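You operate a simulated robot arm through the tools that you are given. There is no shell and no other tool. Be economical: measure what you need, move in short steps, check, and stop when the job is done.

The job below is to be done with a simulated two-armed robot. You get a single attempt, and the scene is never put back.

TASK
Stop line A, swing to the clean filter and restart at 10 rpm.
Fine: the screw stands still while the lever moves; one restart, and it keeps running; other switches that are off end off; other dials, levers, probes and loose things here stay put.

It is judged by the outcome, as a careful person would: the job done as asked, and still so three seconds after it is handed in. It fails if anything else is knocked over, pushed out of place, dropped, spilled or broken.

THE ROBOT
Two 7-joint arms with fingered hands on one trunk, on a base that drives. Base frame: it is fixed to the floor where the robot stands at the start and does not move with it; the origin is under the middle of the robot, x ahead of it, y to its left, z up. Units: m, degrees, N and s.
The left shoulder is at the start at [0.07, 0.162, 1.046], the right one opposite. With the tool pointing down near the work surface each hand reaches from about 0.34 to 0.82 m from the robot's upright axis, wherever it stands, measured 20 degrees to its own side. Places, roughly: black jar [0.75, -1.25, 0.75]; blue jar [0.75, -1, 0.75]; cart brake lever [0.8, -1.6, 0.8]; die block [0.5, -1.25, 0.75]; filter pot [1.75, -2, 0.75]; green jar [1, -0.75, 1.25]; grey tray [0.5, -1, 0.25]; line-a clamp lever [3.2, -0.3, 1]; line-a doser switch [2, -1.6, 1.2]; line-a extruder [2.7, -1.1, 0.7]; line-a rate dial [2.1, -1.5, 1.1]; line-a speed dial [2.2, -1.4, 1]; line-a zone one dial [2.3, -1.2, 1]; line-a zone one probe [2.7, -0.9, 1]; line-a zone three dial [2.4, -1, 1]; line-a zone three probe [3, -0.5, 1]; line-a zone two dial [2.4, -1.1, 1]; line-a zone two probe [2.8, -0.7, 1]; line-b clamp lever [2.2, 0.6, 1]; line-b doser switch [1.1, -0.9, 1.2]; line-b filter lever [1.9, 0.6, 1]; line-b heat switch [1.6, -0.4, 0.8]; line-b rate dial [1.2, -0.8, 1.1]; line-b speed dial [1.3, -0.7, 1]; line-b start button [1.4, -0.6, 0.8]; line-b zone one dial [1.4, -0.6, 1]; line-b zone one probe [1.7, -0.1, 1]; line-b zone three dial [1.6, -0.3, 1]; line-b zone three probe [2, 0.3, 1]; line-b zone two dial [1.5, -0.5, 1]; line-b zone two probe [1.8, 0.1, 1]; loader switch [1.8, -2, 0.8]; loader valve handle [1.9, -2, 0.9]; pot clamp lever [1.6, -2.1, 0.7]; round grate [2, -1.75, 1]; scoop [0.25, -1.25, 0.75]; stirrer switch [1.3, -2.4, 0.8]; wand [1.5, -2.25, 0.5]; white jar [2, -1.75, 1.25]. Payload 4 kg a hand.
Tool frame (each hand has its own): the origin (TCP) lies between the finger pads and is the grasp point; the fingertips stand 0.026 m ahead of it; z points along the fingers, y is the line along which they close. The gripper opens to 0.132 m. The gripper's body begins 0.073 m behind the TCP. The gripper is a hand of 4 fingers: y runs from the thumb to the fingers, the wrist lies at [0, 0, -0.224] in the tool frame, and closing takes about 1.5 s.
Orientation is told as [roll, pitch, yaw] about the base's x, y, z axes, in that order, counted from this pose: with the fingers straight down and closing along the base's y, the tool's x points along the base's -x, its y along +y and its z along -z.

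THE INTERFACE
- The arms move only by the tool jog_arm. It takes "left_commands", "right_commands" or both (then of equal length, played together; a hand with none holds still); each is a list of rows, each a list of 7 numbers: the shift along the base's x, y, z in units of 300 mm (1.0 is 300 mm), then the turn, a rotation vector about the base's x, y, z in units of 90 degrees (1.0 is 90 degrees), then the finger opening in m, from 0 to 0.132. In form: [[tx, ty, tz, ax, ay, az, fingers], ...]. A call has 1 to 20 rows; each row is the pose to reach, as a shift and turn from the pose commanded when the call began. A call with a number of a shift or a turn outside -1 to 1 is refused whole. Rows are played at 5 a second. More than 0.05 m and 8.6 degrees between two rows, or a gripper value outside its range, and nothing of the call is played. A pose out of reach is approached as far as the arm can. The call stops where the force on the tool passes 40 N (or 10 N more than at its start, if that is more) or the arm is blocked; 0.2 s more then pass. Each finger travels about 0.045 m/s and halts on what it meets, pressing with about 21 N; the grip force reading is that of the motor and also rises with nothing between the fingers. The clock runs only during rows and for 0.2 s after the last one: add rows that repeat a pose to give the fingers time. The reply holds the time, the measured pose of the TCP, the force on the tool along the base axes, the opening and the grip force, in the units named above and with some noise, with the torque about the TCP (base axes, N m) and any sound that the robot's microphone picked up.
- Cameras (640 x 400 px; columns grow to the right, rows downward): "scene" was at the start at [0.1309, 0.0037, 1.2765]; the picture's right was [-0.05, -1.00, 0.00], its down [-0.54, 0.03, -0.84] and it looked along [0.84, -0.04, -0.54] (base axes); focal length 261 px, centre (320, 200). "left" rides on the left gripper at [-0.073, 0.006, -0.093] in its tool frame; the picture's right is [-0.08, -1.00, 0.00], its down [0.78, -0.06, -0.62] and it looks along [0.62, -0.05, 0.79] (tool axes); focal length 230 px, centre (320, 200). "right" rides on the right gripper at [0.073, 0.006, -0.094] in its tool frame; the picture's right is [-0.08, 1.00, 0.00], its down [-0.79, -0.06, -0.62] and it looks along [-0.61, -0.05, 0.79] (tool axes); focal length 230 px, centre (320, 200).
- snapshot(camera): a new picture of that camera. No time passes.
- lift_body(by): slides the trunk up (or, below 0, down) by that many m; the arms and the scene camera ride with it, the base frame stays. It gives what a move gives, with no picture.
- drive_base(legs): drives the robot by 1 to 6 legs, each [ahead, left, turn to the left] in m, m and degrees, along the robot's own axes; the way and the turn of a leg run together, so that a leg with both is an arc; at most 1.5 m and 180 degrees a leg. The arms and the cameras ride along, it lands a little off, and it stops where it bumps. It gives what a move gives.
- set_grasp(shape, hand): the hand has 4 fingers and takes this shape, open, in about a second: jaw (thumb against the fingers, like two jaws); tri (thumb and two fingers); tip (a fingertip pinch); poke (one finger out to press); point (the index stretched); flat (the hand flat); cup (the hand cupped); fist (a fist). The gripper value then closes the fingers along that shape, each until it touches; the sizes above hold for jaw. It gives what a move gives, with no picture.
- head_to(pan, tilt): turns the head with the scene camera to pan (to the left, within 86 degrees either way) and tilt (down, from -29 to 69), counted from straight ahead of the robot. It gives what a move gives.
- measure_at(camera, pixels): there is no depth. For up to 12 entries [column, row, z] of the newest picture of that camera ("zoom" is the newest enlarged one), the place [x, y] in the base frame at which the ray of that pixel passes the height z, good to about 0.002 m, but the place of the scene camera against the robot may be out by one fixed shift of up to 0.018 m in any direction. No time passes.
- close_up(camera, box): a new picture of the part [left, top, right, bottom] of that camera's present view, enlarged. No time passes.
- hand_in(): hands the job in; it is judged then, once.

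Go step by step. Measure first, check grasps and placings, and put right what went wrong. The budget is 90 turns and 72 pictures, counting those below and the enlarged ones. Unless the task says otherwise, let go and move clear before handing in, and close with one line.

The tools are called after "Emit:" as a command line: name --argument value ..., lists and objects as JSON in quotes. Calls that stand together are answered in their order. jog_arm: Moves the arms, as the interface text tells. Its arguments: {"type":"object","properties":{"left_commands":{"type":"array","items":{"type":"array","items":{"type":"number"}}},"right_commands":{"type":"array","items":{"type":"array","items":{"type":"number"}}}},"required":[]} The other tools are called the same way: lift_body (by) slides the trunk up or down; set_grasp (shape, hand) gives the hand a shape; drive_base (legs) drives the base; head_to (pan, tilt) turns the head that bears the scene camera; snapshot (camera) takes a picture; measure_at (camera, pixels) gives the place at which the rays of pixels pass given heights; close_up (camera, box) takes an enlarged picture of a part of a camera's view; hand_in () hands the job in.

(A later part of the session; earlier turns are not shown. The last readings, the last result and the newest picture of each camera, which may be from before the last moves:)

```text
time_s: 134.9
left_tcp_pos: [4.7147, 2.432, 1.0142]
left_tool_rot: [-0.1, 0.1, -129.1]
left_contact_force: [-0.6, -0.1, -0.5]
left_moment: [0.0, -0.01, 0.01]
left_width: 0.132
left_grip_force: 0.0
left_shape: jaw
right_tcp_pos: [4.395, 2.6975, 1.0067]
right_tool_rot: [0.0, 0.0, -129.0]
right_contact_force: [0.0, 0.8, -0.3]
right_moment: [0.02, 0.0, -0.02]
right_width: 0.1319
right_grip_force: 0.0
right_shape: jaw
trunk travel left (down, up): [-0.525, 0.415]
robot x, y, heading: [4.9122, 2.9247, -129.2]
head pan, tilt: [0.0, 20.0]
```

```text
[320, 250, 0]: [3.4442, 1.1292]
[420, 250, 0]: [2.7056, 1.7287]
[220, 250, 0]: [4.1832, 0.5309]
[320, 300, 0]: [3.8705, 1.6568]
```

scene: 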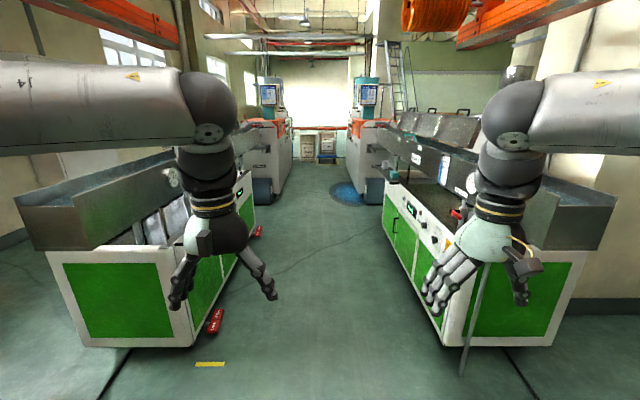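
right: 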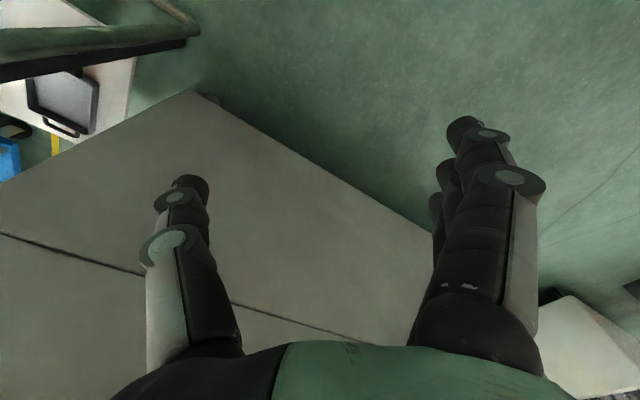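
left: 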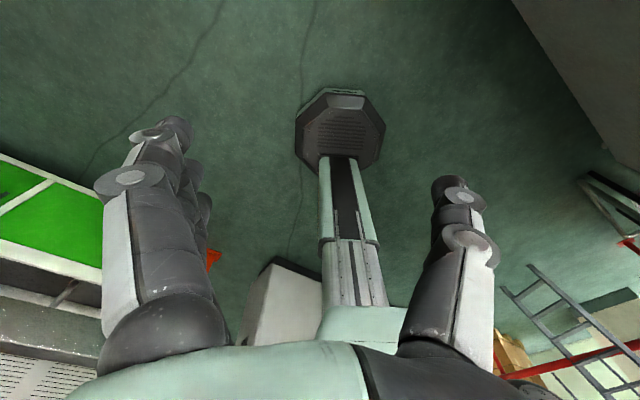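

Aisle between tanks; line A on the left. Checking the floor obstacles before moving on.

Emit:
measure_at --camera "scene" --pixels '[[215, 332, 0], [225, 310, 0.05], [262, 237, 0], [195, 346, 0], [445, 342, 0], [255, 225, 0.1], [384, 232, 0.1], [335, 192, 0], [284, 187, 0.1], [365, 190, 0.1], [463, 372, 0]]'

Emit:
close_up --camera "scene" --box '[220, 70, 420, 210]'

```text
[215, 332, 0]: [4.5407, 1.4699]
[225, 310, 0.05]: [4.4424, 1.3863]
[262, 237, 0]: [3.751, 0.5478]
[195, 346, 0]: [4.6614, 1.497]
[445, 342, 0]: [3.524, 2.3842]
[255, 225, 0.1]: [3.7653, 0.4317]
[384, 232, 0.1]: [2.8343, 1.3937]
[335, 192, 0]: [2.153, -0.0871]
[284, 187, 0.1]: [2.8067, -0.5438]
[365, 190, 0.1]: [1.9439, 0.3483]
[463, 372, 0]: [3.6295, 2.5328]
```

```text
2.86 times, centred on (320, 140) of scene
```

zoom: 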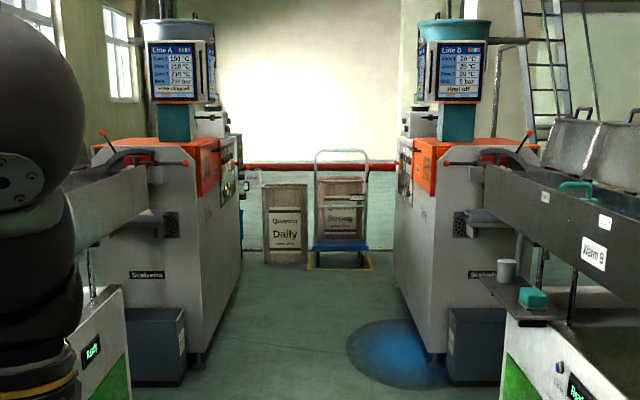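

Line A's screen shows "Filter clogged" and two red-ball levers at its die end. Driving closer, angled slightly, to inspect.

Emit:
drive_base --legs '[[1.2, 0, 0], [1.1, 0, 0]]'

Emit:
head_to --pan 20 --tilt 18

Emit:
snapshot --camera "scene"

Emit:
close_up --camera "scene" --box '[200, 60, 440, 210]'

```text
time_s: 146.3
left_tcp_pos: [3.2757, 0.609, 1.0148]
left_tool_rot: [0.0, 0.0, -128.6]
left_contact_force: [-1.0, -0.1, -0.6]
left_moment: [-0.04, -0.02, 0.02]
left_width: 0.1319
left_grip_force: 0.1
left_shape: jaw
right_tcp_pos: [2.9544, 0.8719, 1.0079]
right_tool_rot: [0.1, -0.1, -128.6]
right_contact_force: [0.0, -0.1, -0.2]
right_moment: [0.0, 0.0, 0.05]
right_width: 0.1318
right_grip_force: 0.1
right_shape: jaw
trunk travel left (down, up): [-0.525, 0.415]
robot x, y, heading: [3.4716, 1.1022, -128.5]
head pan, tilt: [0.0, 20.0]
```

```text
time_s: 147.2
left_tcp_pos: [3.2774, 0.6094, 1.0153]
left_tool_rot: [0.0, 0.0, -128.7]
left_contact_force: [-0.5, 0.6, 0.4]
left_moment: [-0.01, -0.01, 0.01]
left_width: 0.1318
left_grip_force: 0.0
left_shape: jaw
right_tcp_pos: [2.9537, 0.8727, 1.0078]
right_tool_rot: [0.0, 0.0, -128.6]
right_contact_force: [0.6, -0.8, 1.0]
right_moment: [-0.02, 0.01, 0.01]
right_width: 0.1319
right_grip_force: 0.1
right_shape: jaw
trunk travel left (down, up): [-0.525, 0.415]
robot x, y, heading: [3.4666, 1.0972, -128.6]
head pan, tilt: [20.0, 18.0]
```

```text
43 pictures are left
```

scene: 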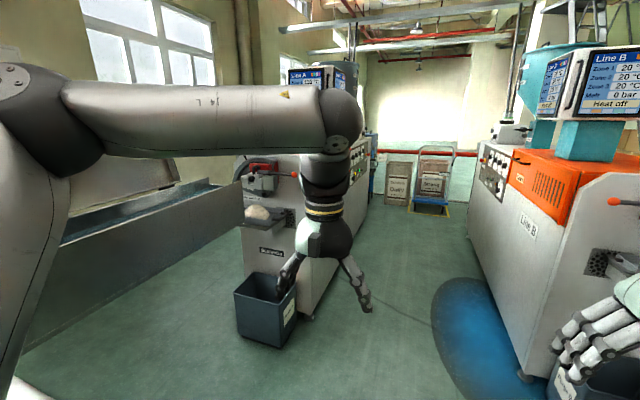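

```text
2.67 times, centred on (320, 135) of scene
```

zoom: 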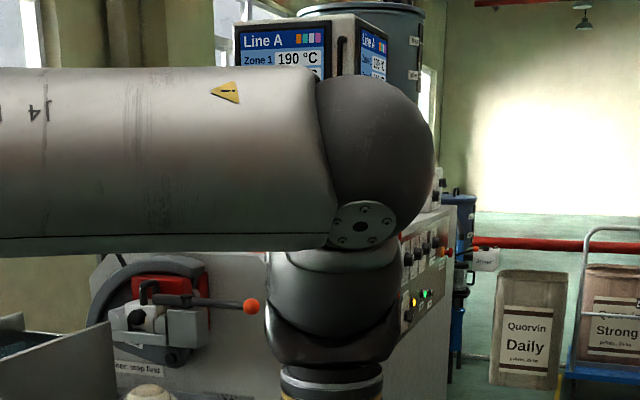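

There is a blue puddle-like patch near line B at (432,310); I'll measure it and line A's face, then raise the trunk.

Emit:
measure_at --camera "scene" --pixels '[[432, 310, 0], [450, 285, 0], [450, 350, 0], [485, 278, 0], [238, 320, 0.15], [290, 345, 0], [300, 320, 0], [440, 212, 0], [388, 205, 0], [370, 205, 0], [298, 173, 1.0]]'

Emit:
lift_body --by 0.4

Emit:
drive_base --legs '[[0, 0, 90]]'

Emit:
head_to --pan -50 --tilt 25

Emit:
snapshot --camera "scene"

```text
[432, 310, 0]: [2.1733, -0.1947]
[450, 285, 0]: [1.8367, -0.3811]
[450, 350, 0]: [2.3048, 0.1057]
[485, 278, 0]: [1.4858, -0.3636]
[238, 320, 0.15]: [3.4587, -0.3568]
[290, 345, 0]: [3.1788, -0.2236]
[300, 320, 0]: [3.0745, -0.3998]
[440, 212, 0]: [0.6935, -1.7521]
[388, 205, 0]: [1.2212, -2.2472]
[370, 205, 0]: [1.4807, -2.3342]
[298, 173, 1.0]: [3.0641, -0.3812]
```

```text
time_s: 151.0
left_tcp_pos: [3.2758, 0.6113, 1.4154]
left_tool_rot: [0.0, 0.0, -128.6]
left_contact_force: [0.0, 0.8, 0.6]
left_moment: [-0.01, 0.0, 0.01]
left_width: 0.1321
left_grip_force: 0.1
left_shape: jaw
right_tcp_pos: [2.9549, 0.8717, 1.4071]
right_tool_rot: [0.0, -0.1, -128.6]
right_contact_force: [-1.0, 0.5, 1.7]
right_moment: [-0.01, -0.02, -0.01]
right_width: 0.1317
right_grip_force: 0.0
right_shape: jaw
trunk travel left (down, up): [-0.925, 0.015]
robot x, y, heading: [3.4659, 1.0944, -128.7]
head pan, tilt: [20.0, 18.0]
```

```text
time_s: 155.2
left_tcp_pos: [3.9555, 0.9109, 1.4149]
left_tool_rot: [0.0, 0.0, -38.3]
left_contact_force: [0.6, 0.4, 0.2]
left_moment: [-0.02, -0.01, -0.02]
left_width: 0.132
left_grip_force: 0.0
left_shape: jaw
right_tcp_pos: [3.6949, 0.5882, 1.408]
right_tool_rot: [0.0, 0.0, -38.3]
right_contact_force: [-0.1, -0.3, 0.4]
right_moment: [0.01, -0.01, 0.0]
right_width: 0.1315
right_grip_force: 0.1
right_shape: jaw
trunk travel left (down, up): [-0.925, 0.015]
robot x, y, heading: [3.4683, 1.0965, -38.3]
head pan, tilt: [20.0, 18.0]
```

```text
time_s: 156.7
left_tcp_pos: [3.9555, 0.9115, 1.4148]
left_tool_rot: [0.0, 0.0, -38.3]
left_contact_force: [0.5, -1.0, 0.2]
left_moment: [0.03, -0.02, 0.01]
left_width: 0.1318
left_grip_force: 0.1
left_shape: jaw
right_tcp_pos: [3.6951, 0.5882, 1.407]
right_tool_rot: [0.1, -0.1, -38.3]
right_contact_force: [-0.6, 0.4, 1.1]
right_moment: [0.02, 0.0, -0.01]
right_width: 0.1322
right_grip_force: 0.1
right_shape: jaw
trunk travel left (down, up): [-0.925, 0.015]
robot x, y, heading: [3.4651, 1.0995, -38.2]
head pan, tilt: [-50.0, 25.0]
```

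```text
41 pictures are left
```

scene: 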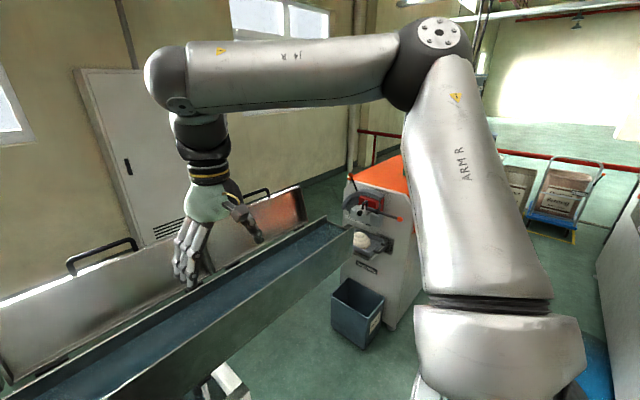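

The patch reaches about n'=1.85, so I'll keep toward line A. First pull both hands back, then strafe right to face the die end of line A.

Emit:
jog_arm --left_commands '[[-0.105, 0.082, 0, 0, 0, 0, 0.13], [-0.21, 0.164, 0, 0, 0, 0, 0.13], [-0.315, 0.247, 0, 0, 0, 0, 0.13], [-0.315, 0.247, 0, 0, 0, 0, 0.13]]' --right_commands '[[-0.105, 0.082, 0, 0, 0, 0, 0.13], [-0.21, 0.164, 0, 0, 0, 0, 0.13], [-0.315, 0.247, 0, 0, 0, 0, 0.13], [-0.315, 0.247, 0, 0, 0, 0, 0.13]]'

Emit:
drive_base --legs '[[0.1, 0, 0], [0, -1.3, 0]]'

Emit:
head_to --pan 0 --tilt 35

Emit:
snapshot --camera "scene"

```text
time_s: 157.7
left_tcp_pos: [3.8629, 0.9854, 1.4128]
left_tool_rot: [0.0, 0.0, -38.3]
left_contact_force: [-0.1, 0.3, -0.9]
left_moment: [0.02, -0.01, -0.01]
left_width: 0.1301
left_grip_force: 0.1
left_shape: jaw
right_tcp_pos: [3.5995, 0.6594, 1.4072]
right_tool_rot: [0.0, 0.0, -38.2]
right_contact_force: [0.3, 0.1, 0.2]
right_moment: [0.02, 0.0, -0.01]
right_width: 0.1304
right_grip_force: 0.0
right_shape: jaw
trunk travel left (down, up): [-0.925, 0.015]
robot x, y, heading: [3.4698, 1.0956, -38.0]
head pan, tilt: [-50.0, 25.0]
```

```text
time_s: 165.0
left_tcp_pos: [3.1209, -0.1014, 1.4139]
left_tool_rot: [-0.1, 0.1, -39.5]
left_contact_force: [-0.5, 0.1, -0.1]
left_moment: [-0.02, -0.02, -0.02]
left_width: 0.1299
left_grip_force: 0.0
left_shape: jaw
right_tcp_pos: [2.8499, -0.4211, 1.4087]
right_tool_rot: [0.0, 0.0, -39.7]
right_contact_force: [-0.2, -0.1, -0.2]
right_moment: [0.0, 0.02, -0.01]
right_width: 0.1303
right_grip_force: 0.0
right_shape: jaw
trunk travel left (down, up): [-0.925, 0.015]
robot x, y, heading: [2.725, 0.0169, -39.5]
head pan, tilt: [-50.0, 25.0]
```

```text
time_s: 166.1
left_tcp_pos: [3.1186, -0.1018, 1.4132]
left_tool_rot: [0.0, 0.0, -39.5]
left_contact_force: [-0.3, 0.7, 0.4]
left_moment: [0.03, -0.02, -0.02]
left_width: 0.1299
left_grip_force: 0.0
left_shape: jaw
right_tcp_pos: [2.849, -0.4217, 1.4076]
right_tool_rot: [0.0, 0.0, -39.6]
right_contact_force: [0.1, 0.0, -0.2]
right_moment: [0.01, 0.0, -0.01]
right_width: 0.1303
right_grip_force: 0.1
right_shape: jaw
trunk travel left (down, up): [-0.925, 0.015]
robot x, y, heading: [2.726, 0.0164, -39.4]
head pan, tilt: [0.0, 35.0]
```

```text
40 pictures are left
```

scene: 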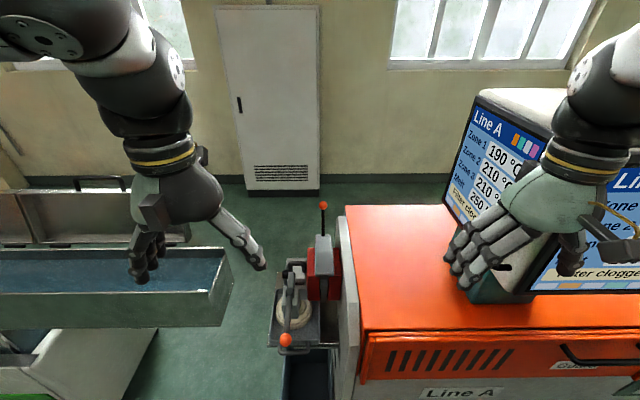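

The two levers are visible: balls at (323,206) (far) and (286,340) (near). Zooming in to read labels.

Emit:
close_up --camera "scene" --box '[250, 190, 370, 370]'

Emit:
measure_at --camera "zoom" --pixels '[[320, 35, 1.0], [320, 35, 1.1], [320, 35, 1.2], [240, 333, 0.9], [240, 333, 1.0], [240, 333, 1.1]]'

Emit:
snapshot --camera "left"

```text
2.22 times, centred on (310, 280) of scene
```

zoom: 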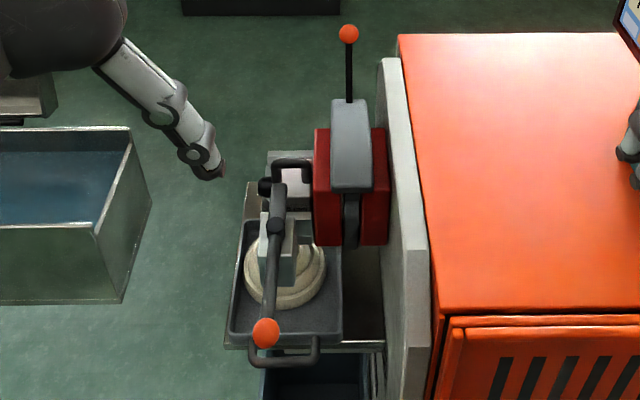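

```text
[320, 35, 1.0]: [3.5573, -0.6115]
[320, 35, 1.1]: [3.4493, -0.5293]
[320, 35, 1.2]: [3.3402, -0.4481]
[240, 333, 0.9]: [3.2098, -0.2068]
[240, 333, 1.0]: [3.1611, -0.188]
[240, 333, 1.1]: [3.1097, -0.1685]
```

```text
38 pictures are left
```

left: 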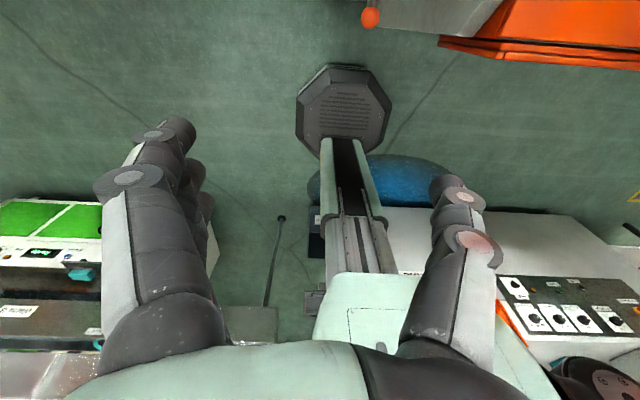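

Before strafing past, I'll check how close the display's corner is to my hands.

Emit:
head_to --pan -45 --tilt 30

Emit:
snapshot --camera "scene"

Emit:
measure_at --camera "scene" --pixels '[[320, 250, 1.0], [320, 250, 1.3]]'

```text
time_s: 167.3
left_tcp_pos: [3.1191, -0.1024, 1.4133]
left_tool_rot: [0.0, 0.0, -39.7]
left_contact_force: [0.6, -0.2, -0.3]
left_moment: [0.02, 0.0, 0.01]
left_width: 0.13
left_grip_force: 0.1
left_shape: jaw
right_tcp_pos: [2.8492, -0.4221, 1.4077]
right_tool_rot: [0.0, 0.0, -39.6]
right_contact_force: [-0.3, 0.1, 0.3]
right_moment: [-0.03, -0.03, 0.0]
right_width: 0.1303
right_grip_force: 0.0
right_shape: jaw
trunk travel left (down, up): [-0.925, 0.015]
robot x, y, heading: [2.7288, 0.0228, -39.4]
head pan, tilt: [-45.0, 30.0]
```

```text
37 pictures are left
```

scene: 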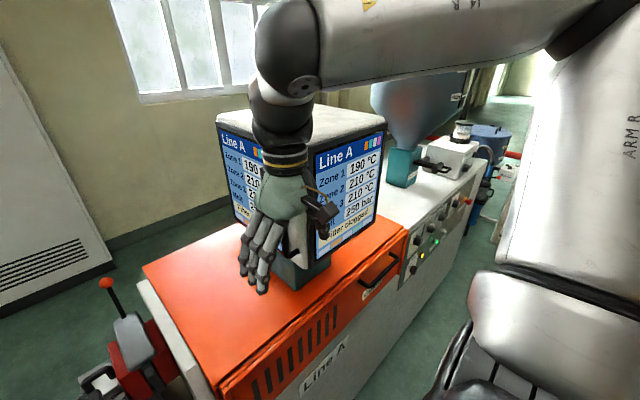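

```text
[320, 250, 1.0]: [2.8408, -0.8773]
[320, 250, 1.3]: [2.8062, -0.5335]
```

Measuring the column foot, cover edge and display.

Emit:
measure_at --camera "scene" --pixels '[[295, 291, 1.0], [330, 265, 1.0], [407, 231, 1.0], [216, 393, 1.0], [145, 268, 1.0], [108, 285, 1.15], [315, 262, 1.2], [375, 215, 1.2], [445, 210, 1.0], [423, 253, 0.8], [468, 200, 0.8], [480, 172, 1.0]]'

Emit:
close_up --camera "scene" --box '[370, 110, 520, 290]'

```text
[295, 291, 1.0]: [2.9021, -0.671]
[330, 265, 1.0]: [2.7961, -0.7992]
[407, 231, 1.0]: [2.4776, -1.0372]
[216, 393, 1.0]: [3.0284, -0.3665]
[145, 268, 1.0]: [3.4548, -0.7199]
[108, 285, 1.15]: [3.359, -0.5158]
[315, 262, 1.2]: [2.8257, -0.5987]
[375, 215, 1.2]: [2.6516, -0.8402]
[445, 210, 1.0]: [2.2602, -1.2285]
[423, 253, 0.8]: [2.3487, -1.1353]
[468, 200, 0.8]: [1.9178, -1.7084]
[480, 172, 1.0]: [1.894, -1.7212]
```

```text
2.22 times, centred on (445, 200) of scene
```

zoom: 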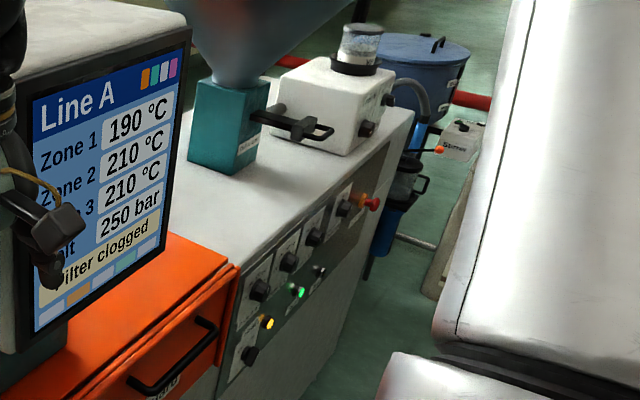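

The display is about 0.1 m clear of my hands; heading is square to the face. Backing 5 cm and strafing right to the control panel.

Emit:
drive_base --legs '[[-0.05, 0, 0], [0, -1.28, 0]]'

Emit:
head_to --pan 0 --tilt 50

Emit:
snapshot --camera "scene"

```text
time_s: 170.9
left_tcp_pos: [2.7783, -0.4348, 1.4146]
left_tool_rot: [1.3, 0.2, -37.0]
left_contact_force: [18.6, 24.6, 1.6]
left_moment: [-2.8, 1.92, 2.7]
left_width: 0.1302
left_grip_force: 0.0
left_shape: jaw
right_tcp_pos: [2.501, -0.7597, 1.4081]
right_tool_rot: [0.2, 0.0, -39.9]
right_contact_force: [-0.1, -0.5, -0.7]
right_moment: [0.12, -0.06, -0.04]
right_width: 0.1302
right_grip_force: 0.0
right_shape: jaw
trunk travel left (down, up): [-0.925, 0.015]
robot x, y, heading: [2.3826, -0.3164, -40.0]
head pan, tilt: [-45.0, 30.0]
stopped in leg 2: the force on the tool passed its limit at 92 N (the readings are from after the stop); the commanded pose is now the measured one
```

```text
time_s: 172.0
left_tcp_pos: [2.7801, -0.4349, 1.4144]
left_tool_rot: [0.7, 0.0, -38.1]
left_contact_force: [1.1, -0.2, 0.2]
left_moment: [-0.11, 0.06, 0.07]
left_width: 0.1299
left_grip_force: 0.0
left_shape: jaw
right_tcp_pos: [2.5052, -0.7565, 1.4078]
right_tool_rot: [-0.1, 0.0, -40.0]
right_contact_force: [-0.5, -0.2, 0.1]
right_moment: [-0.02, 0.01, -0.02]
right_width: 0.13
right_grip_force: 0.1
right_shape: jaw
trunk travel left (down, up): [-0.925, 0.015]
robot x, y, heading: [2.3871, -0.3185, -39.8]
head pan, tilt: [0.0, 50.0]
```

```text
35 pictures are left
```

scene: 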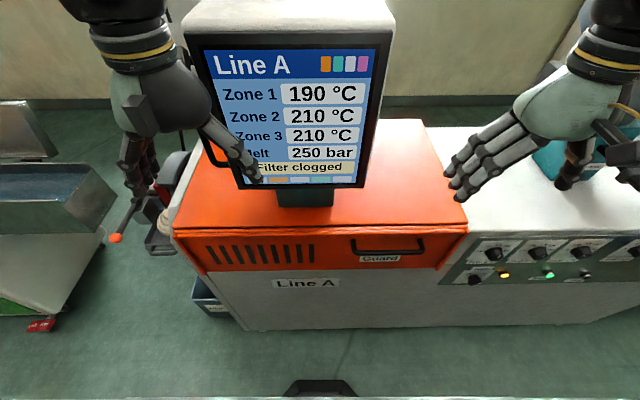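

The left hand touched the display while strafing (92 N); the display still stands and reads as before. I'll move back left, draw both hands further in, and re-check.

Emit:
drive_base --legs '[[0, 0.12, 0]]'

Emit:
jog_arm --left_commands '[[-0.1, 0.083, 0, 0, 0, 0, 0.13], [-0.2, 0.166, 0, 0, 0, 0, 0.13], [-0.3, 0.247, 0, 0, 0, 0, 0.13], [-0.3, 0.247, 0, 0, 0, 0, 0.13]]' --right_commands '[[-0.1, 0.083, 0, 0, 0, 0, 0.13], [-0.2, 0.166, 0, 0, 0, 0, 0.13], [-0.3, 0.247, 0, 0, 0, 0, 0.13], [-0.3, 0.247, 0, 0, 0, 0, 0.13]]'

Emit:
snapshot --camera "scene"

```text
time_s: 173.3
left_tcp_pos: [2.851, -0.3502, 1.416]
left_tool_rot: [1.1, 0.1, -38.0]
left_contact_force: [-0.1, -0.6, 0.1]
left_moment: [0.03, -0.02, -0.03]
left_width: 0.13
left_grip_force: 0.0
left_shape: jaw
right_tcp_pos: [2.5754, -0.6719, 1.406]
right_tool_rot: [0.3, -0.1, -39.8]
right_contact_force: [-0.4, -0.1, 0.1]
right_moment: [0.06, -0.03, -0.04]
right_width: 0.1303
right_grip_force: 0.1
right_shape: jaw
trunk travel left (down, up): [-0.925, 0.015]
robot x, y, heading: [2.4585, -0.2272, -39.8]
head pan, tilt: [0.0, 50.0]
```

```text
time_s: 174.3
left_tcp_pos: [2.7679, -0.2704, 1.4115]
left_tool_rot: [1.0, 0.3, -38.0]
left_contact_force: [0.4, 0.1, 0.1]
left_moment: [0.05, 0.04, 0.02]
left_width: 0.1301
left_grip_force: 0.0
left_shape: jaw
right_tcp_pos: [2.5004, -0.6022, 1.4068]
right_tool_rot: [0.0, 0.3, -40.1]
right_contact_force: [0.8, -0.4, -0.2]
right_moment: [-0.02, 0.03, -0.01]
right_width: 0.1303
right_grip_force: 0.0
right_shape: jaw
right hand out of reach, approached as far as the arm can: row 3, 4
trunk travel left (down, up): [-0.925, 0.015]
robot x, y, heading: [2.4554, -0.2278, -39.9]
head pan, tilt: [0.0, 50.0]
```

```text
34 pictures are left
```

scene: 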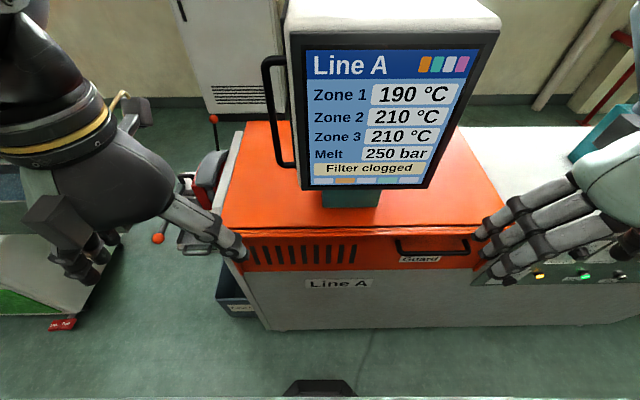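

Hands are now about 0.11 m further back. Strafing right again in shorter legs.

Emit:
drive_base --legs '[[0, -0.45, 0], [0, -0.4, 0]]'

Emit:
head_to --pan -15 --tilt 50

Emit:
snapshot --camera "scene"

```text
time_s: 179.0
left_tcp_pos: [2.2368, -0.9109, 1.4124]
left_tool_rot: [0.8, 0.1, -37.2]
left_contact_force: [-0.5, -0.6, 0.2]
left_moment: [-0.02, 0.03, -0.02]
left_width: 0.13
left_grip_force: 0.0
left_shape: jaw
right_tcp_pos: [1.9721, -1.2447, 1.408]
right_tool_rot: [0.0, 0.0, -39.3]
right_contact_force: [0.9, -1.1, 0.0]
right_moment: [0.02, 0.02, 0.01]
right_width: 0.1301
right_grip_force: 0.1
right_shape: jaw
trunk travel left (down, up): [-0.925, 0.015]
robot x, y, heading: [1.9308, -0.8684, -39.0]
head pan, tilt: [0.0, 50.0]
```

```text
time_s: 179.8
left_tcp_pos: [2.2348, -0.9129, 1.4135]
left_tool_rot: [0.9, 0.1, -37.2]
left_contact_force: [0.5, -0.5, -0.1]
left_moment: [0.02, 0.01, 0.01]
left_width: 0.1303
left_grip_force: 0.1
left_shape: jaw
right_tcp_pos: [1.9714, -1.246, 1.4079]
right_tool_rot: [0.2, 0.1, -39.2]
right_contact_force: [-0.3, 0.5, -0.5]
right_moment: [-0.01, 0.02, 0.02]
right_width: 0.1302
right_grip_force: 0.0
right_shape: jaw
trunk travel left (down, up): [-0.925, 0.015]
robot x, y, heading: [1.9228, -0.872, -39.0]
head pan, tilt: [-15.0, 50.0]
```

```text
33 pictures are left
```

scene: 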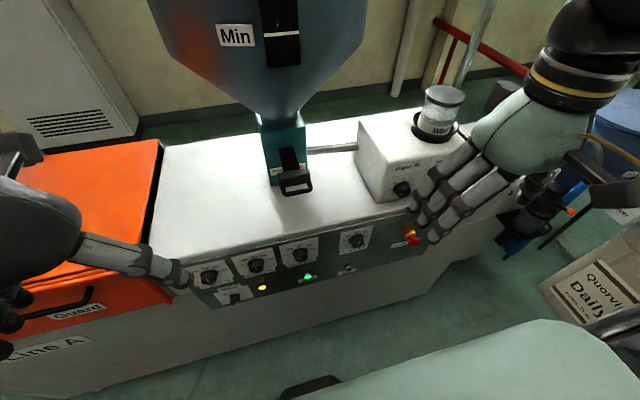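

The whole panel is in view. Zooming for labels.

Emit:
close_up --camera "scene" --box '[180, 205, 430, 310]'

Emit:
close_up --camera "scene" --box '[320, 170, 440, 290]'

Emit:
measure_at --camera "scene" --pixels '[[308, 277, 0.75], [308, 277, 0.8], [308, 277, 0.85], [355, 240, 0.95], [348, 269, 0.8], [412, 238, 0.9], [263, 288, 0.8]]'

```text
2.56 times, centred on (305, 258) of scene
```

zoom: 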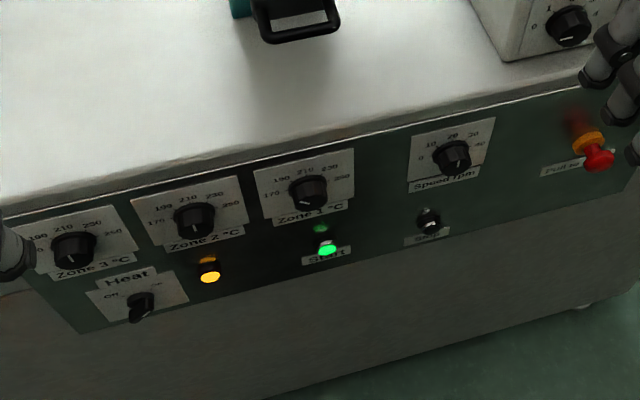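

```text
3.33 times, centred on (380, 230) of scene
```

zoom: 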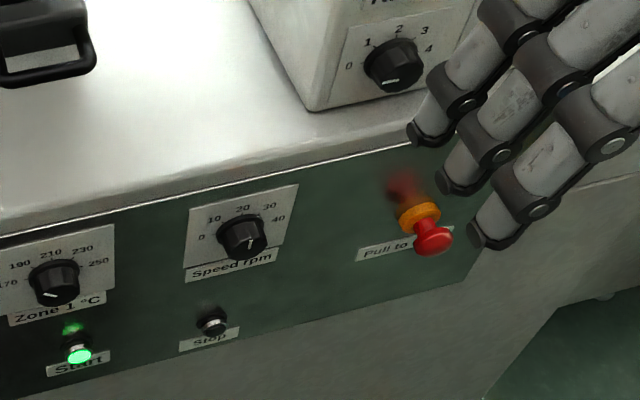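

```text
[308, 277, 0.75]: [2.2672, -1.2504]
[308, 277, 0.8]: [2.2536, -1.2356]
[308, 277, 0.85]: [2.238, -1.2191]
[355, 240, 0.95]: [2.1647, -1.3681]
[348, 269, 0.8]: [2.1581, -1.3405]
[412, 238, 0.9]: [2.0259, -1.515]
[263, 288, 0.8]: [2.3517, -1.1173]
```

The panel reads: Zone 3/2/1 dials, Speed rpm dial (zoom (242,235)), lit green Start, black Stop below the speed dial, red mushroom at right. I'll back off 15 cm and lower the trunk for a front view and better reach.

Emit:
drive_base --legs '[[-0.15, 0, 0]]'

Emit:
lift_body --by -0.4

Emit:
head_to --pan -18 --tilt 28

Emit:
close_up --camera "scene" --box '[160, 100, 480, 300]'

```text
time_s: 181.2
left_tcp_pos: [2.1221, -0.8212, 1.4119]
left_tool_rot: [0.8, 0.3, -37.1]
left_contact_force: [0.0, 0.1, 0.3]
left_moment: [0.02, 0.03, -0.03]
left_width: 0.13
left_grip_force: 0.0
left_shape: jaw
right_tcp_pos: [1.8596, -1.1558, 1.4082]
right_tool_rot: [0.0, 0.3, -39.1]
right_contact_force: [-0.5, 0.1, -0.1]
right_moment: [0.0, 0.03, -0.03]
right_width: 0.1303
right_grip_force: 0.0
right_shape: jaw
trunk travel left (down, up): [-0.925, 0.015]
robot x, y, heading: [1.8107, -0.7789, -39.2]
head pan, tilt: [-15.0, 50.0]
```

```text
time_s: 185.0
left_tcp_pos: [2.1197, -0.8204, 1.0128]
left_tool_rot: [0.8, 0.1, -37.3]
left_contact_force: [0.8, 0.2, 0.6]
left_moment: [0.01, 0.0, -0.01]
left_width: 0.1302
left_grip_force: 0.0
left_shape: jaw
right_tcp_pos: [1.8569, -1.153, 1.0072]
right_tool_rot: [0.1, 0.1, -39.2]
right_contact_force: [0.5, -0.4, -0.9]
right_moment: [0.01, 0.02, 0.0]
right_width: 0.1299
right_grip_force: 0.1
right_shape: jaw
trunk travel left (down, up): [-0.525, 0.415]
robot x, y, heading: [1.8136, -0.779, -39.2]
head pan, tilt: [-15.0, 50.0]
```

```text
time_s: 185.8
left_tcp_pos: [2.1188, -0.8188, 1.0123]
left_tool_rot: [0.8, 0.1, -37.2]
left_contact_force: [-0.9, 0.9, 0.0]
left_moment: [-0.02, 0.0, 0.01]
left_width: 0.13
left_grip_force: 0.0
left_shape: jaw
right_tcp_pos: [1.8558, -1.1535, 1.0075]
right_tool_rot: [0.1, 0.2, -39.2]
right_contact_force: [0.3, 0.2, 0.0]
right_moment: [-0.01, -0.01, -0.02]
right_width: 0.1299
right_grip_force: 0.1
right_shape: jaw
trunk travel left (down, up): [-0.525, 0.415]
robot x, y, heading: [1.8121, -0.7811, -39.0]
head pan, tilt: [-18.0, 28.0]
```

```text
2.00 times, centred on (320, 200) of scene
```

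zoom: 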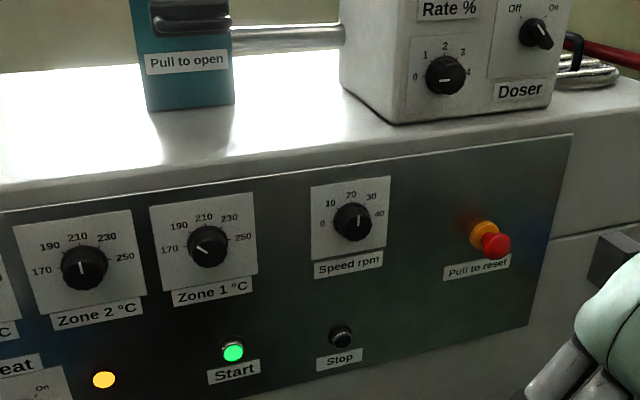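

Zooming on the speed dial.

Emit:
close_up --camera "scene" --box '[300, 180, 380, 290]'

Emit:
measure_at --camera "zoom" --pixels '[[320, 200, 0.9]]'

```text
3.64 times, centred on (340, 235) of scene
```

zoom: 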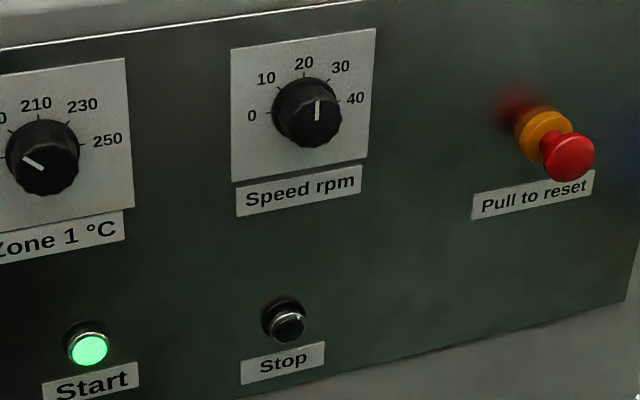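

```text
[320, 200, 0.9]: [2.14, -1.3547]
```

Pointer is at 20 rpm; scale is 45° per 10, so 10 rpm needs a 45° counter-clockwise turn. Locating the knob and buttons on the face plane.

Emit:
measure_at --camera "zoom" --pixels '[[312, 112, 0.9], [312, 112, 0.95], [312, 112, 1.0], [288, 325, 0.75], [288, 325, 0.8], [288, 325, 0.85], [88, 348, 0.75], [88, 348, 0.8], [88, 348, 0.85], [10, 45, 1.0], [375, 28, 0.98], [600, 335, 0.75]]'

Emit:
set_grasp --hand "right" --shape "poke"

Emit:
snapshot --camera "right"

```text
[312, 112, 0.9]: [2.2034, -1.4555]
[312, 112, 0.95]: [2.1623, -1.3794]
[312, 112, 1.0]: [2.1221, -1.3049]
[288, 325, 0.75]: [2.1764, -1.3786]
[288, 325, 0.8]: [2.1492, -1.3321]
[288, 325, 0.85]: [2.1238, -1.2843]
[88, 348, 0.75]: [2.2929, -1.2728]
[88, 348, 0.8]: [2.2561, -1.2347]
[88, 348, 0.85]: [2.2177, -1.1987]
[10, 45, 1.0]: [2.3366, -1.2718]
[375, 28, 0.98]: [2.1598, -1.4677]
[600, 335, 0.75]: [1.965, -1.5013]
```

```text
time_s: 186.7
left_tcp_pos: [2.1203, -0.8187, 1.0121]
left_tool_rot: [0.8, 0.1, -37.2]
left_contact_force: [0.4, 0.8, 0.2]
left_moment: [0.01, 0.01, 0.02]
left_width: 0.1298
left_grip_force: 0.0
left_shape: jaw
right_tcp_pos: [1.8557, -1.1533, 1.0069]
right_tool_rot: [0.1, 0.2, -39.1]
right_contact_force: [-0.1, -0.4, 0.2]
right_moment: [-0.03, -0.01, 0.05]
right_width: 0.0
right_grip_force: 0.1
right_shape: poke
trunk travel left (down, up): [-0.525, 0.415]
robot x, y, heading: [1.8163, -0.7781, -38.9]
head pan, tilt: [-18.0, 28.0]
```

```text
28 pictures are left
```

right: 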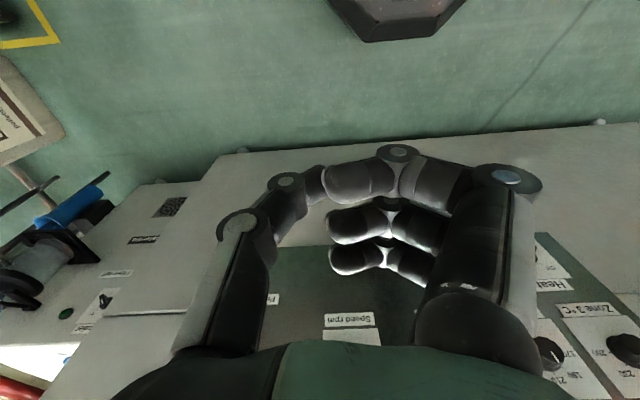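

Speed knob ≈ (2.162,−1.379,0.95), Stop ≈ (2.176,−1.378,0.75), Start ≈ (2.28,−1.26,0.766). I'll lift the trunk 0.2 and rotate the right hand to point at the panel, at a safe distance, opening the poke shape to see it.

Emit:
lift_body --by 0.2

Emit:
jog_arm --right_commands '[[0, 0, -0.07, -0.053, -0.064, 0, 0.13], [0, 0, -0.14, -0.106, -0.129, 0, 0.13], [0, 0, -0.21, -0.159, -0.193, 0, 0.13], [0, 0, -0.28, -0.212, -0.258, 0, 0.13], [0, 0, -0.35, -0.265, -0.322, 0, 0.13], [0, 0, -0.42, -0.318, -0.387, 0, 0.13], [0, 0, -0.49, -0.37, -0.451, 0, 0.13], [0, 0, -0.56, -0.423, -0.515, 0, 0.13], [0, 0, -0.63, -0.476, -0.58, 0, 0.13], [0, 0, -0.7, -0.529, -0.644, 0, 0.13], [0, 0, -0.77, -0.582, -0.709, 0, 0.13], [0, 0, -0.84, -0.635, -0.773, 0, 0.13], [0, 0, -0.84, -0.635, -0.773, 0, 0.13]]'

Emit:
snapshot --camera "right"

```text
time_s: 188.9
left_tcp_pos: [2.1201, -0.8191, 1.2127]
left_tool_rot: [0.7, 0.1, -37.3]
left_contact_force: [-0.5, -0.1, 0.3]
left_moment: [0.03, 0.05, 0.03]
left_width: 0.1299
left_grip_force: 0.1
left_shape: jaw
right_tcp_pos: [1.8569, -1.1532, 1.2079]
right_tool_rot: [0.1, 0.0, -39.2]
right_contact_force: [0.0, -1.1, 0.4]
right_moment: [-0.04, -0.01, 0.01]
right_width: 0.0
right_grip_force: 0.1
right_shape: poke
trunk travel left (down, up): [-0.725, 0.215]
robot x, y, heading: [1.8137, -0.7846, -39.2]
head pan, tilt: [-18.0, 28.0]
```

```text
time_s: 191.7
left_tcp_pos: [2.1177, -0.8194, 1.2144]
left_tool_rot: [1.0, 0.1, -37.2]
left_contact_force: [-0.4, -0.7, 0.4]
left_moment: [0.0, -0.04, 0.0]
left_width: 0.1301
left_grip_force: 0.1
left_shape: jaw
right_tcp_pos: [1.8677, -1.1645, 0.9506]
right_tool_rot: [-88.8, -87.1, 55.7]
right_contact_force: [-0.1, 0.8, -0.7]
right_moment: [0.0, 0.0, -0.01]
right_width: 0.0005
right_grip_force: 0.0
right_shape: poke
right hand out of reach, approached as far as the arm can: row 1, 2, 3, 4, 5, 6, 7, 8, 9, 10, 11, 12, 13
trunk travel left (down, up): [-0.725, 0.215]
robot x, y, heading: [1.814, -0.7817, -39.0]
head pan, tilt: [-18.0, 28.0]
```

```text
27 pictures are left
```

right: 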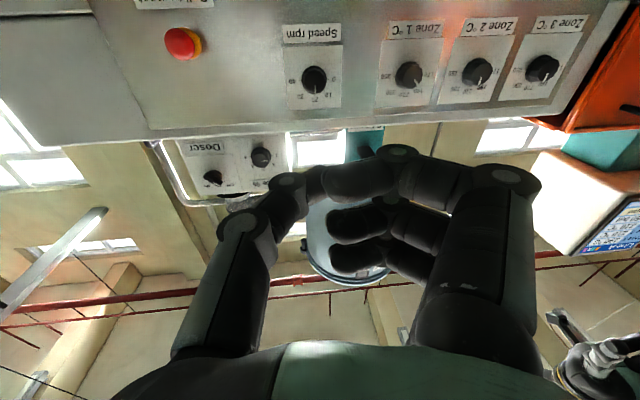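

The poke shape keeps the fingertips pinched near the TCP. I'll try "point" to see whether a straight index serves better.

Emit:
set_grasp --hand "right" --shape "point"

Emit:
snapshot --camera "right"

```text
time_s: 192.6
left_tcp_pos: [2.1206, -0.8188, 1.2135]
left_tool_rot: [0.8, 0.2, -37.2]
left_contact_force: [-0.5, -1.2, -0.2]
left_moment: [0.01, -0.02, 0.0]
left_width: 0.1301
left_grip_force: 0.1
left_shape: jaw
right_tcp_pos: [1.871, -1.1641, 0.9492]
right_tool_rot: [-84.7, -87.0, 51.7]
right_contact_force: [0.4, 0.3, 0.5]
right_moment: [0.0, -0.01, 0.0]
right_width: 0.1263
right_grip_force: 0.1
right_shape: point
trunk travel left (down, up): [-0.725, 0.215]
robot x, y, heading: [1.807, -0.7803, -39.1]
head pan, tilt: [-18.0, 28.0]
```

```text
26 pictures are left
```

right: 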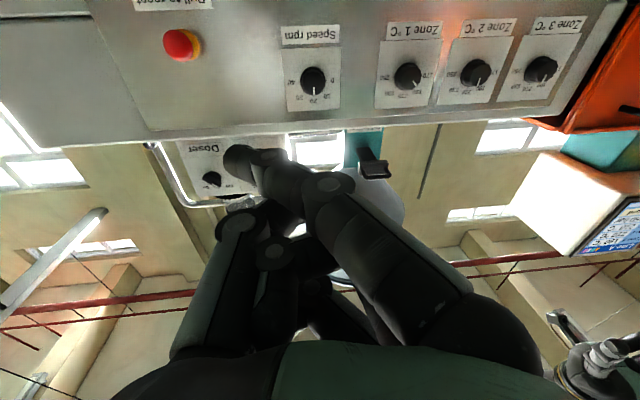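

Point bends sideways; a closed "tip" pinch has its tips on the tool axis, and suits the dial too. I'll switch to it and move in front of Stop, about 10 cm off the face.

Emit:
set_grasp --hand "right" --shape "tip"

Emit:
jog_arm --right_commands '[[0.09, -0.058, -0.086, 0, 0, 0, 0.1], [0.179, -0.116, -0.172, 0, 0, 0, 0.08], [0.269, -0.174, -0.258, 0, 0, 0, 0.06], [0.358, -0.231, -0.343, 0, 0, 0, 0.04], [0.448, -0.289, -0.429, 0, 0, 0, 0.02], [0.538, -0.347, -0.515, 0, 0, 0, 0], [0.627, -0.405, -0.601, 0, 0, 0, 0], [0.717, -0.463, -0.687, 0, 0, 0, 0], [0.717, -0.463, -0.687, 0, 0, 0, 0], [0.717, -0.463, -0.687, 0, 0, 0, 0], [0.717, -0.463, -0.687, 0, 0, 0, 0], [0.717, -0.463, -0.687, 0, 0, 0, 0]]'

Emit:
snapshot --camera "right"

```text
time_s: 193.5
left_tcp_pos: [2.1194, -0.8191, 1.2124]
left_tool_rot: [0.8, 0.0, -37.2]
left_contact_force: [0.1, -0.1, -0.6]
left_moment: [0.0, 0.02, 0.01]
left_width: 0.1302
left_grip_force: 0.1
left_shape: jaw
right_tcp_pos: [1.8697, -1.1639, 0.9487]
right_tool_rot: [-85.4, -87.1, 52.3]
right_contact_force: [-0.3, -0.2, 0.0]
right_moment: [0.0, 0.0, -0.02]
right_width: 0.1319
right_grip_force: 0.0
right_shape: tip
trunk travel left (down, up): [-0.725, 0.215]
robot x, y, heading: [1.8113, -0.7764, -39.1]
head pan, tilt: [-18.0, 28.0]
```

```text
time_s: 196.1
left_tcp_pos: [2.1206, -0.8193, 1.2121]
left_tool_rot: [0.8, 0.1, -37.3]
left_contact_force: [0.7, 0.1, -0.1]
left_moment: [-0.02, 0.04, -0.01]
left_width: 0.1302
left_grip_force: 0.0
left_shape: jaw
right_tcp_pos: [2.0739, -1.3055, 0.7427]
right_tool_rot: [-73.5, -89.8, 34.1]
right_contact_force: [0.6, 0.9, -0.7]
right_moment: [0.0, 0.0, 0.02]
right_width: 0.0
right_grip_force: 21.1
right_shape: tip
trunk travel left (down, up): [-0.725, 0.215]
robot x, y, heading: [1.8129, -0.7817, -38.9]
head pan, tilt: [-18.0, 28.0]
```

```text
25 pictures are left
```

right: 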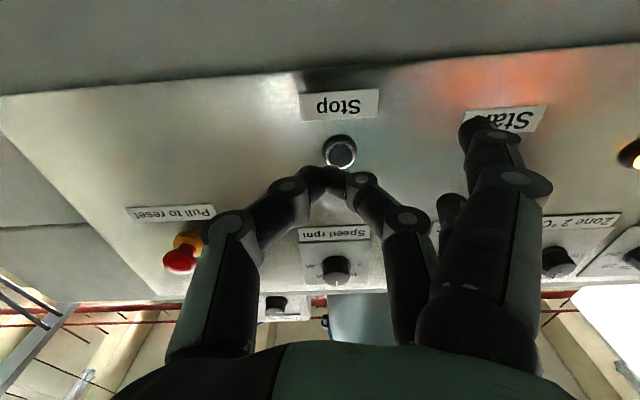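

The tip shape leaves other fingers stretched (one near Start at (485,130)), which is risky. I'll measure the targets from this view, back off, and use a closed jaw instead.

Emit:
measure_at --camera "right" --pixels '[[340, 152, 0.75], [340, 152, 0.78], [336, 270, 0.95], [336, 270, 0.98], [338, 103, 0.72], [338, 103, 0.75]]'

Emit:
jog_arm --right_commands '[[-0.1, 0.08, 0.06, 0, 0, 0, 0], [-0.2, 0.16, 0.12, 0, 0, 0, 0]]'

Emit:
set_grasp --hand "right" --shape "jaw"

Emit:
jog_arm --right_commands '[[0, 0, 0, 0, 0, 0, 0], [0, 0, 0, 0, 0, 0, 0], [0, 0, 0, 0, 0, 0, 0], [0, 0, 0, 0, 0, 0, 0], [0, 0, 0, 0, 0, 0, 0], [0, 0, 0, 0, 0, 0, 0], [0, 0, 0, 0, 0, 0, 0], [0, 0, 0, 0, 0, 0, 0], [0, 0, 0, 0, 0, 0, 0]]'

Emit:
snapshot --camera "right"

```text
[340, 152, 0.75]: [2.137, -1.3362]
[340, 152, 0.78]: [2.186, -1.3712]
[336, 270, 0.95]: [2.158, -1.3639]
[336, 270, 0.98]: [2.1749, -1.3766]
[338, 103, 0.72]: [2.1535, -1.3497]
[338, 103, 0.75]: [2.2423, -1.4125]
```

```text
time_s: 196.7
left_tcp_pos: [2.119, -0.8184, 1.2126]
left_tool_rot: [0.9, 0.1, -37.2]
left_contact_force: [0.0, -0.1, -0.1]
left_moment: [0.02, -0.02, 0.0]
left_width: 0.1301
left_grip_force: 0.1
left_shape: jaw
right_tcp_pos: [2.0167, -1.2572, 0.7781]
right_tool_rot: [-79.9, -89.8, 40.7]
right_contact_force: [0.0, -0.3, 0.3]
right_moment: [0.04, 0.02, -0.02]
right_width: 0.0001
right_grip_force: 20.7
right_shape: tip
trunk travel left (down, up): [-0.725, 0.215]
robot x, y, heading: [1.812, -0.7776, -39.1]
head pan, tilt: [-18.0, 28.0]
```

```text
time_s: 197.6
left_tcp_pos: [2.1203, -0.8202, 1.2125]
left_tool_rot: [0.8, 0.2, -37.3]
left_contact_force: [0.8, -0.5, 0.0]
left_moment: [-0.01, 0.0, 0.02]
left_width: 0.1302
left_grip_force: 0.0
left_shape: jaw
right_tcp_pos: [2.0162, -1.2576, 0.7775]
right_tool_rot: [-71.1, -89.8, 31.9]
right_contact_force: [-1.0, -0.1, 0.2]
right_moment: [0.01, 0.01, -0.02]
right_width: 0.1322
right_grip_force: 0.1
right_shape: jaw
trunk travel left (down, up): [-0.725, 0.215]
robot x, y, heading: [1.8074, -0.7808, -39.3]
head pan, tilt: [-18.0, 28.0]
```

```text
time_s: 199.6
left_tcp_pos: [2.1195, -0.8193, 1.2122]
left_tool_rot: [0.8, 0.0, -37.1]
left_contact_force: [0.4, -0.3, -0.2]
left_moment: [0.04, 0.01, 0.0]
left_width: 0.1303
left_grip_force: 0.1
left_shape: jaw
right_tcp_pos: [2.0161, -1.2593, 0.777]
right_tool_rot: [-68.9, -89.8, 29.7]
right_contact_force: [-0.6, -0.4, 0.0]
right_moment: [0.0, 0.0, 0.02]
right_width: 0.0
right_grip_force: 21.1
right_shape: jaw
trunk travel left (down, up): [-0.725, 0.215]
robot x, y, heading: [1.8147, -0.781, -39.1]
head pan, tilt: [-18.0, 28.0]
```

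```text
24 pictures are left
```

right: 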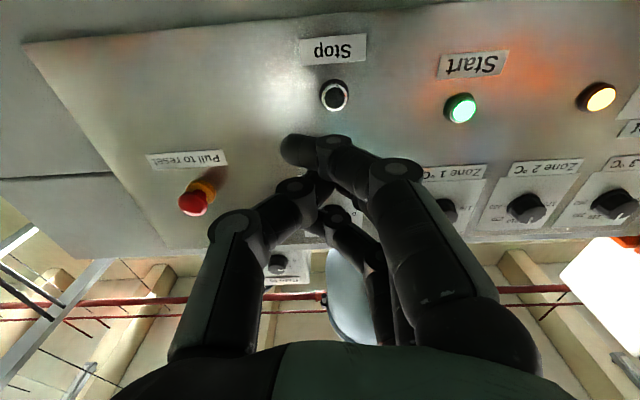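

Triangulating Stop, Start and the speed knob from this second view.

Emit:
measure_at --camera "right" --pixels '[[334, 97, 0.75], [334, 97, 0.78], [461, 109, 0.75], [461, 109, 0.78], [461, 109, 0.8], [334, 48, 0.72], [334, 48, 0.75], [197, 200, 0.9], [197, 200, 0.95]]'

```text
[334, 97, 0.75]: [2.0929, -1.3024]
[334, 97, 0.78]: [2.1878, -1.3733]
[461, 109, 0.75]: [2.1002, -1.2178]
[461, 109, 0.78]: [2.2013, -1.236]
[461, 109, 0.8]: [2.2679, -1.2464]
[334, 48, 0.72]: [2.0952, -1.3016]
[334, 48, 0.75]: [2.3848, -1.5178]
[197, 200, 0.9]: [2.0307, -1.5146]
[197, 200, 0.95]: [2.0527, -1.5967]
```

Stop is at about (2.184,−1.370,0.779). The lowest closed finger leads, so I align it with Stop and press, then retract.

Emit:
jog_arm --right_commands '[[0.122, -0.069, 0.03, 0, 0, 0, 0], [0.243, -0.138, 0.06, 0, 0, 0, 0], [0.365, -0.206, 0.08, 0, 0, 0, 0], [0.486, -0.275, 0.08, 0, 0, 0, 0], [0.512, -0.296, 0.08, 0, 0, 0, 0], [0.538, -0.317, 0.08, 0, 0, 0, 0], [0.538, -0.317, 0.08, 0, 0, 0, 0], [0.486, -0.275, 0.08, 0, 0, 0, 0], [0.365, -0.206, 0.08, 0, 0, 0, 0]]'

Emit:
snapshot --camera "right"

```text
time_s: 201.0
left_tcp_pos: [2.115, -0.8173, 1.2143]
left_tool_rot: [0.8, 0.0, -37.5]
left_contact_force: [0.4, 0.3, -0.5]
left_moment: [0.03, 0.0, -0.04]
left_width: 0.1299
left_grip_force: 0.0
left_shape: jaw
right_tcp_pos: [2.1693, -1.3409, 0.7989]
right_tool_rot: [-15.6, -89.6, -23.2]
right_contact_force: [-27.5, 25.4, 11.5]
right_moment: [-0.06, -0.05, 0.16]
right_width: 0.0
right_grip_force: 20.6
right_shape: jaw
trunk travel left (down, up): [-0.725, 0.215]
robot x, y, heading: [1.8098, -0.7793, -39.2]
head pan, tilt: [-18.0, 28.0]
heard: click
stopped in row 6 (right hand): the force on the tool passed its limit at 45 N (the readings are from after the stop); the commanded pose is now the measured one
```

```text
23 pictures are left
```

right: 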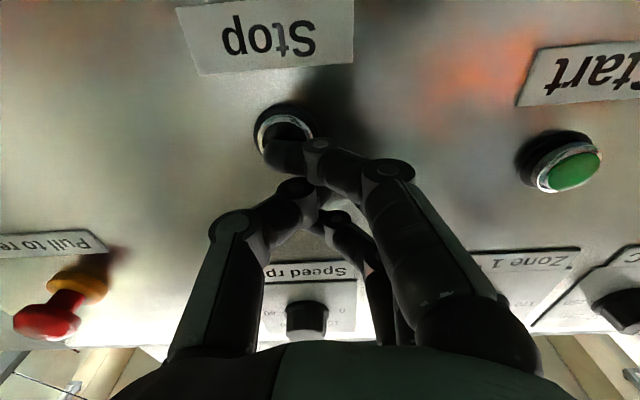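

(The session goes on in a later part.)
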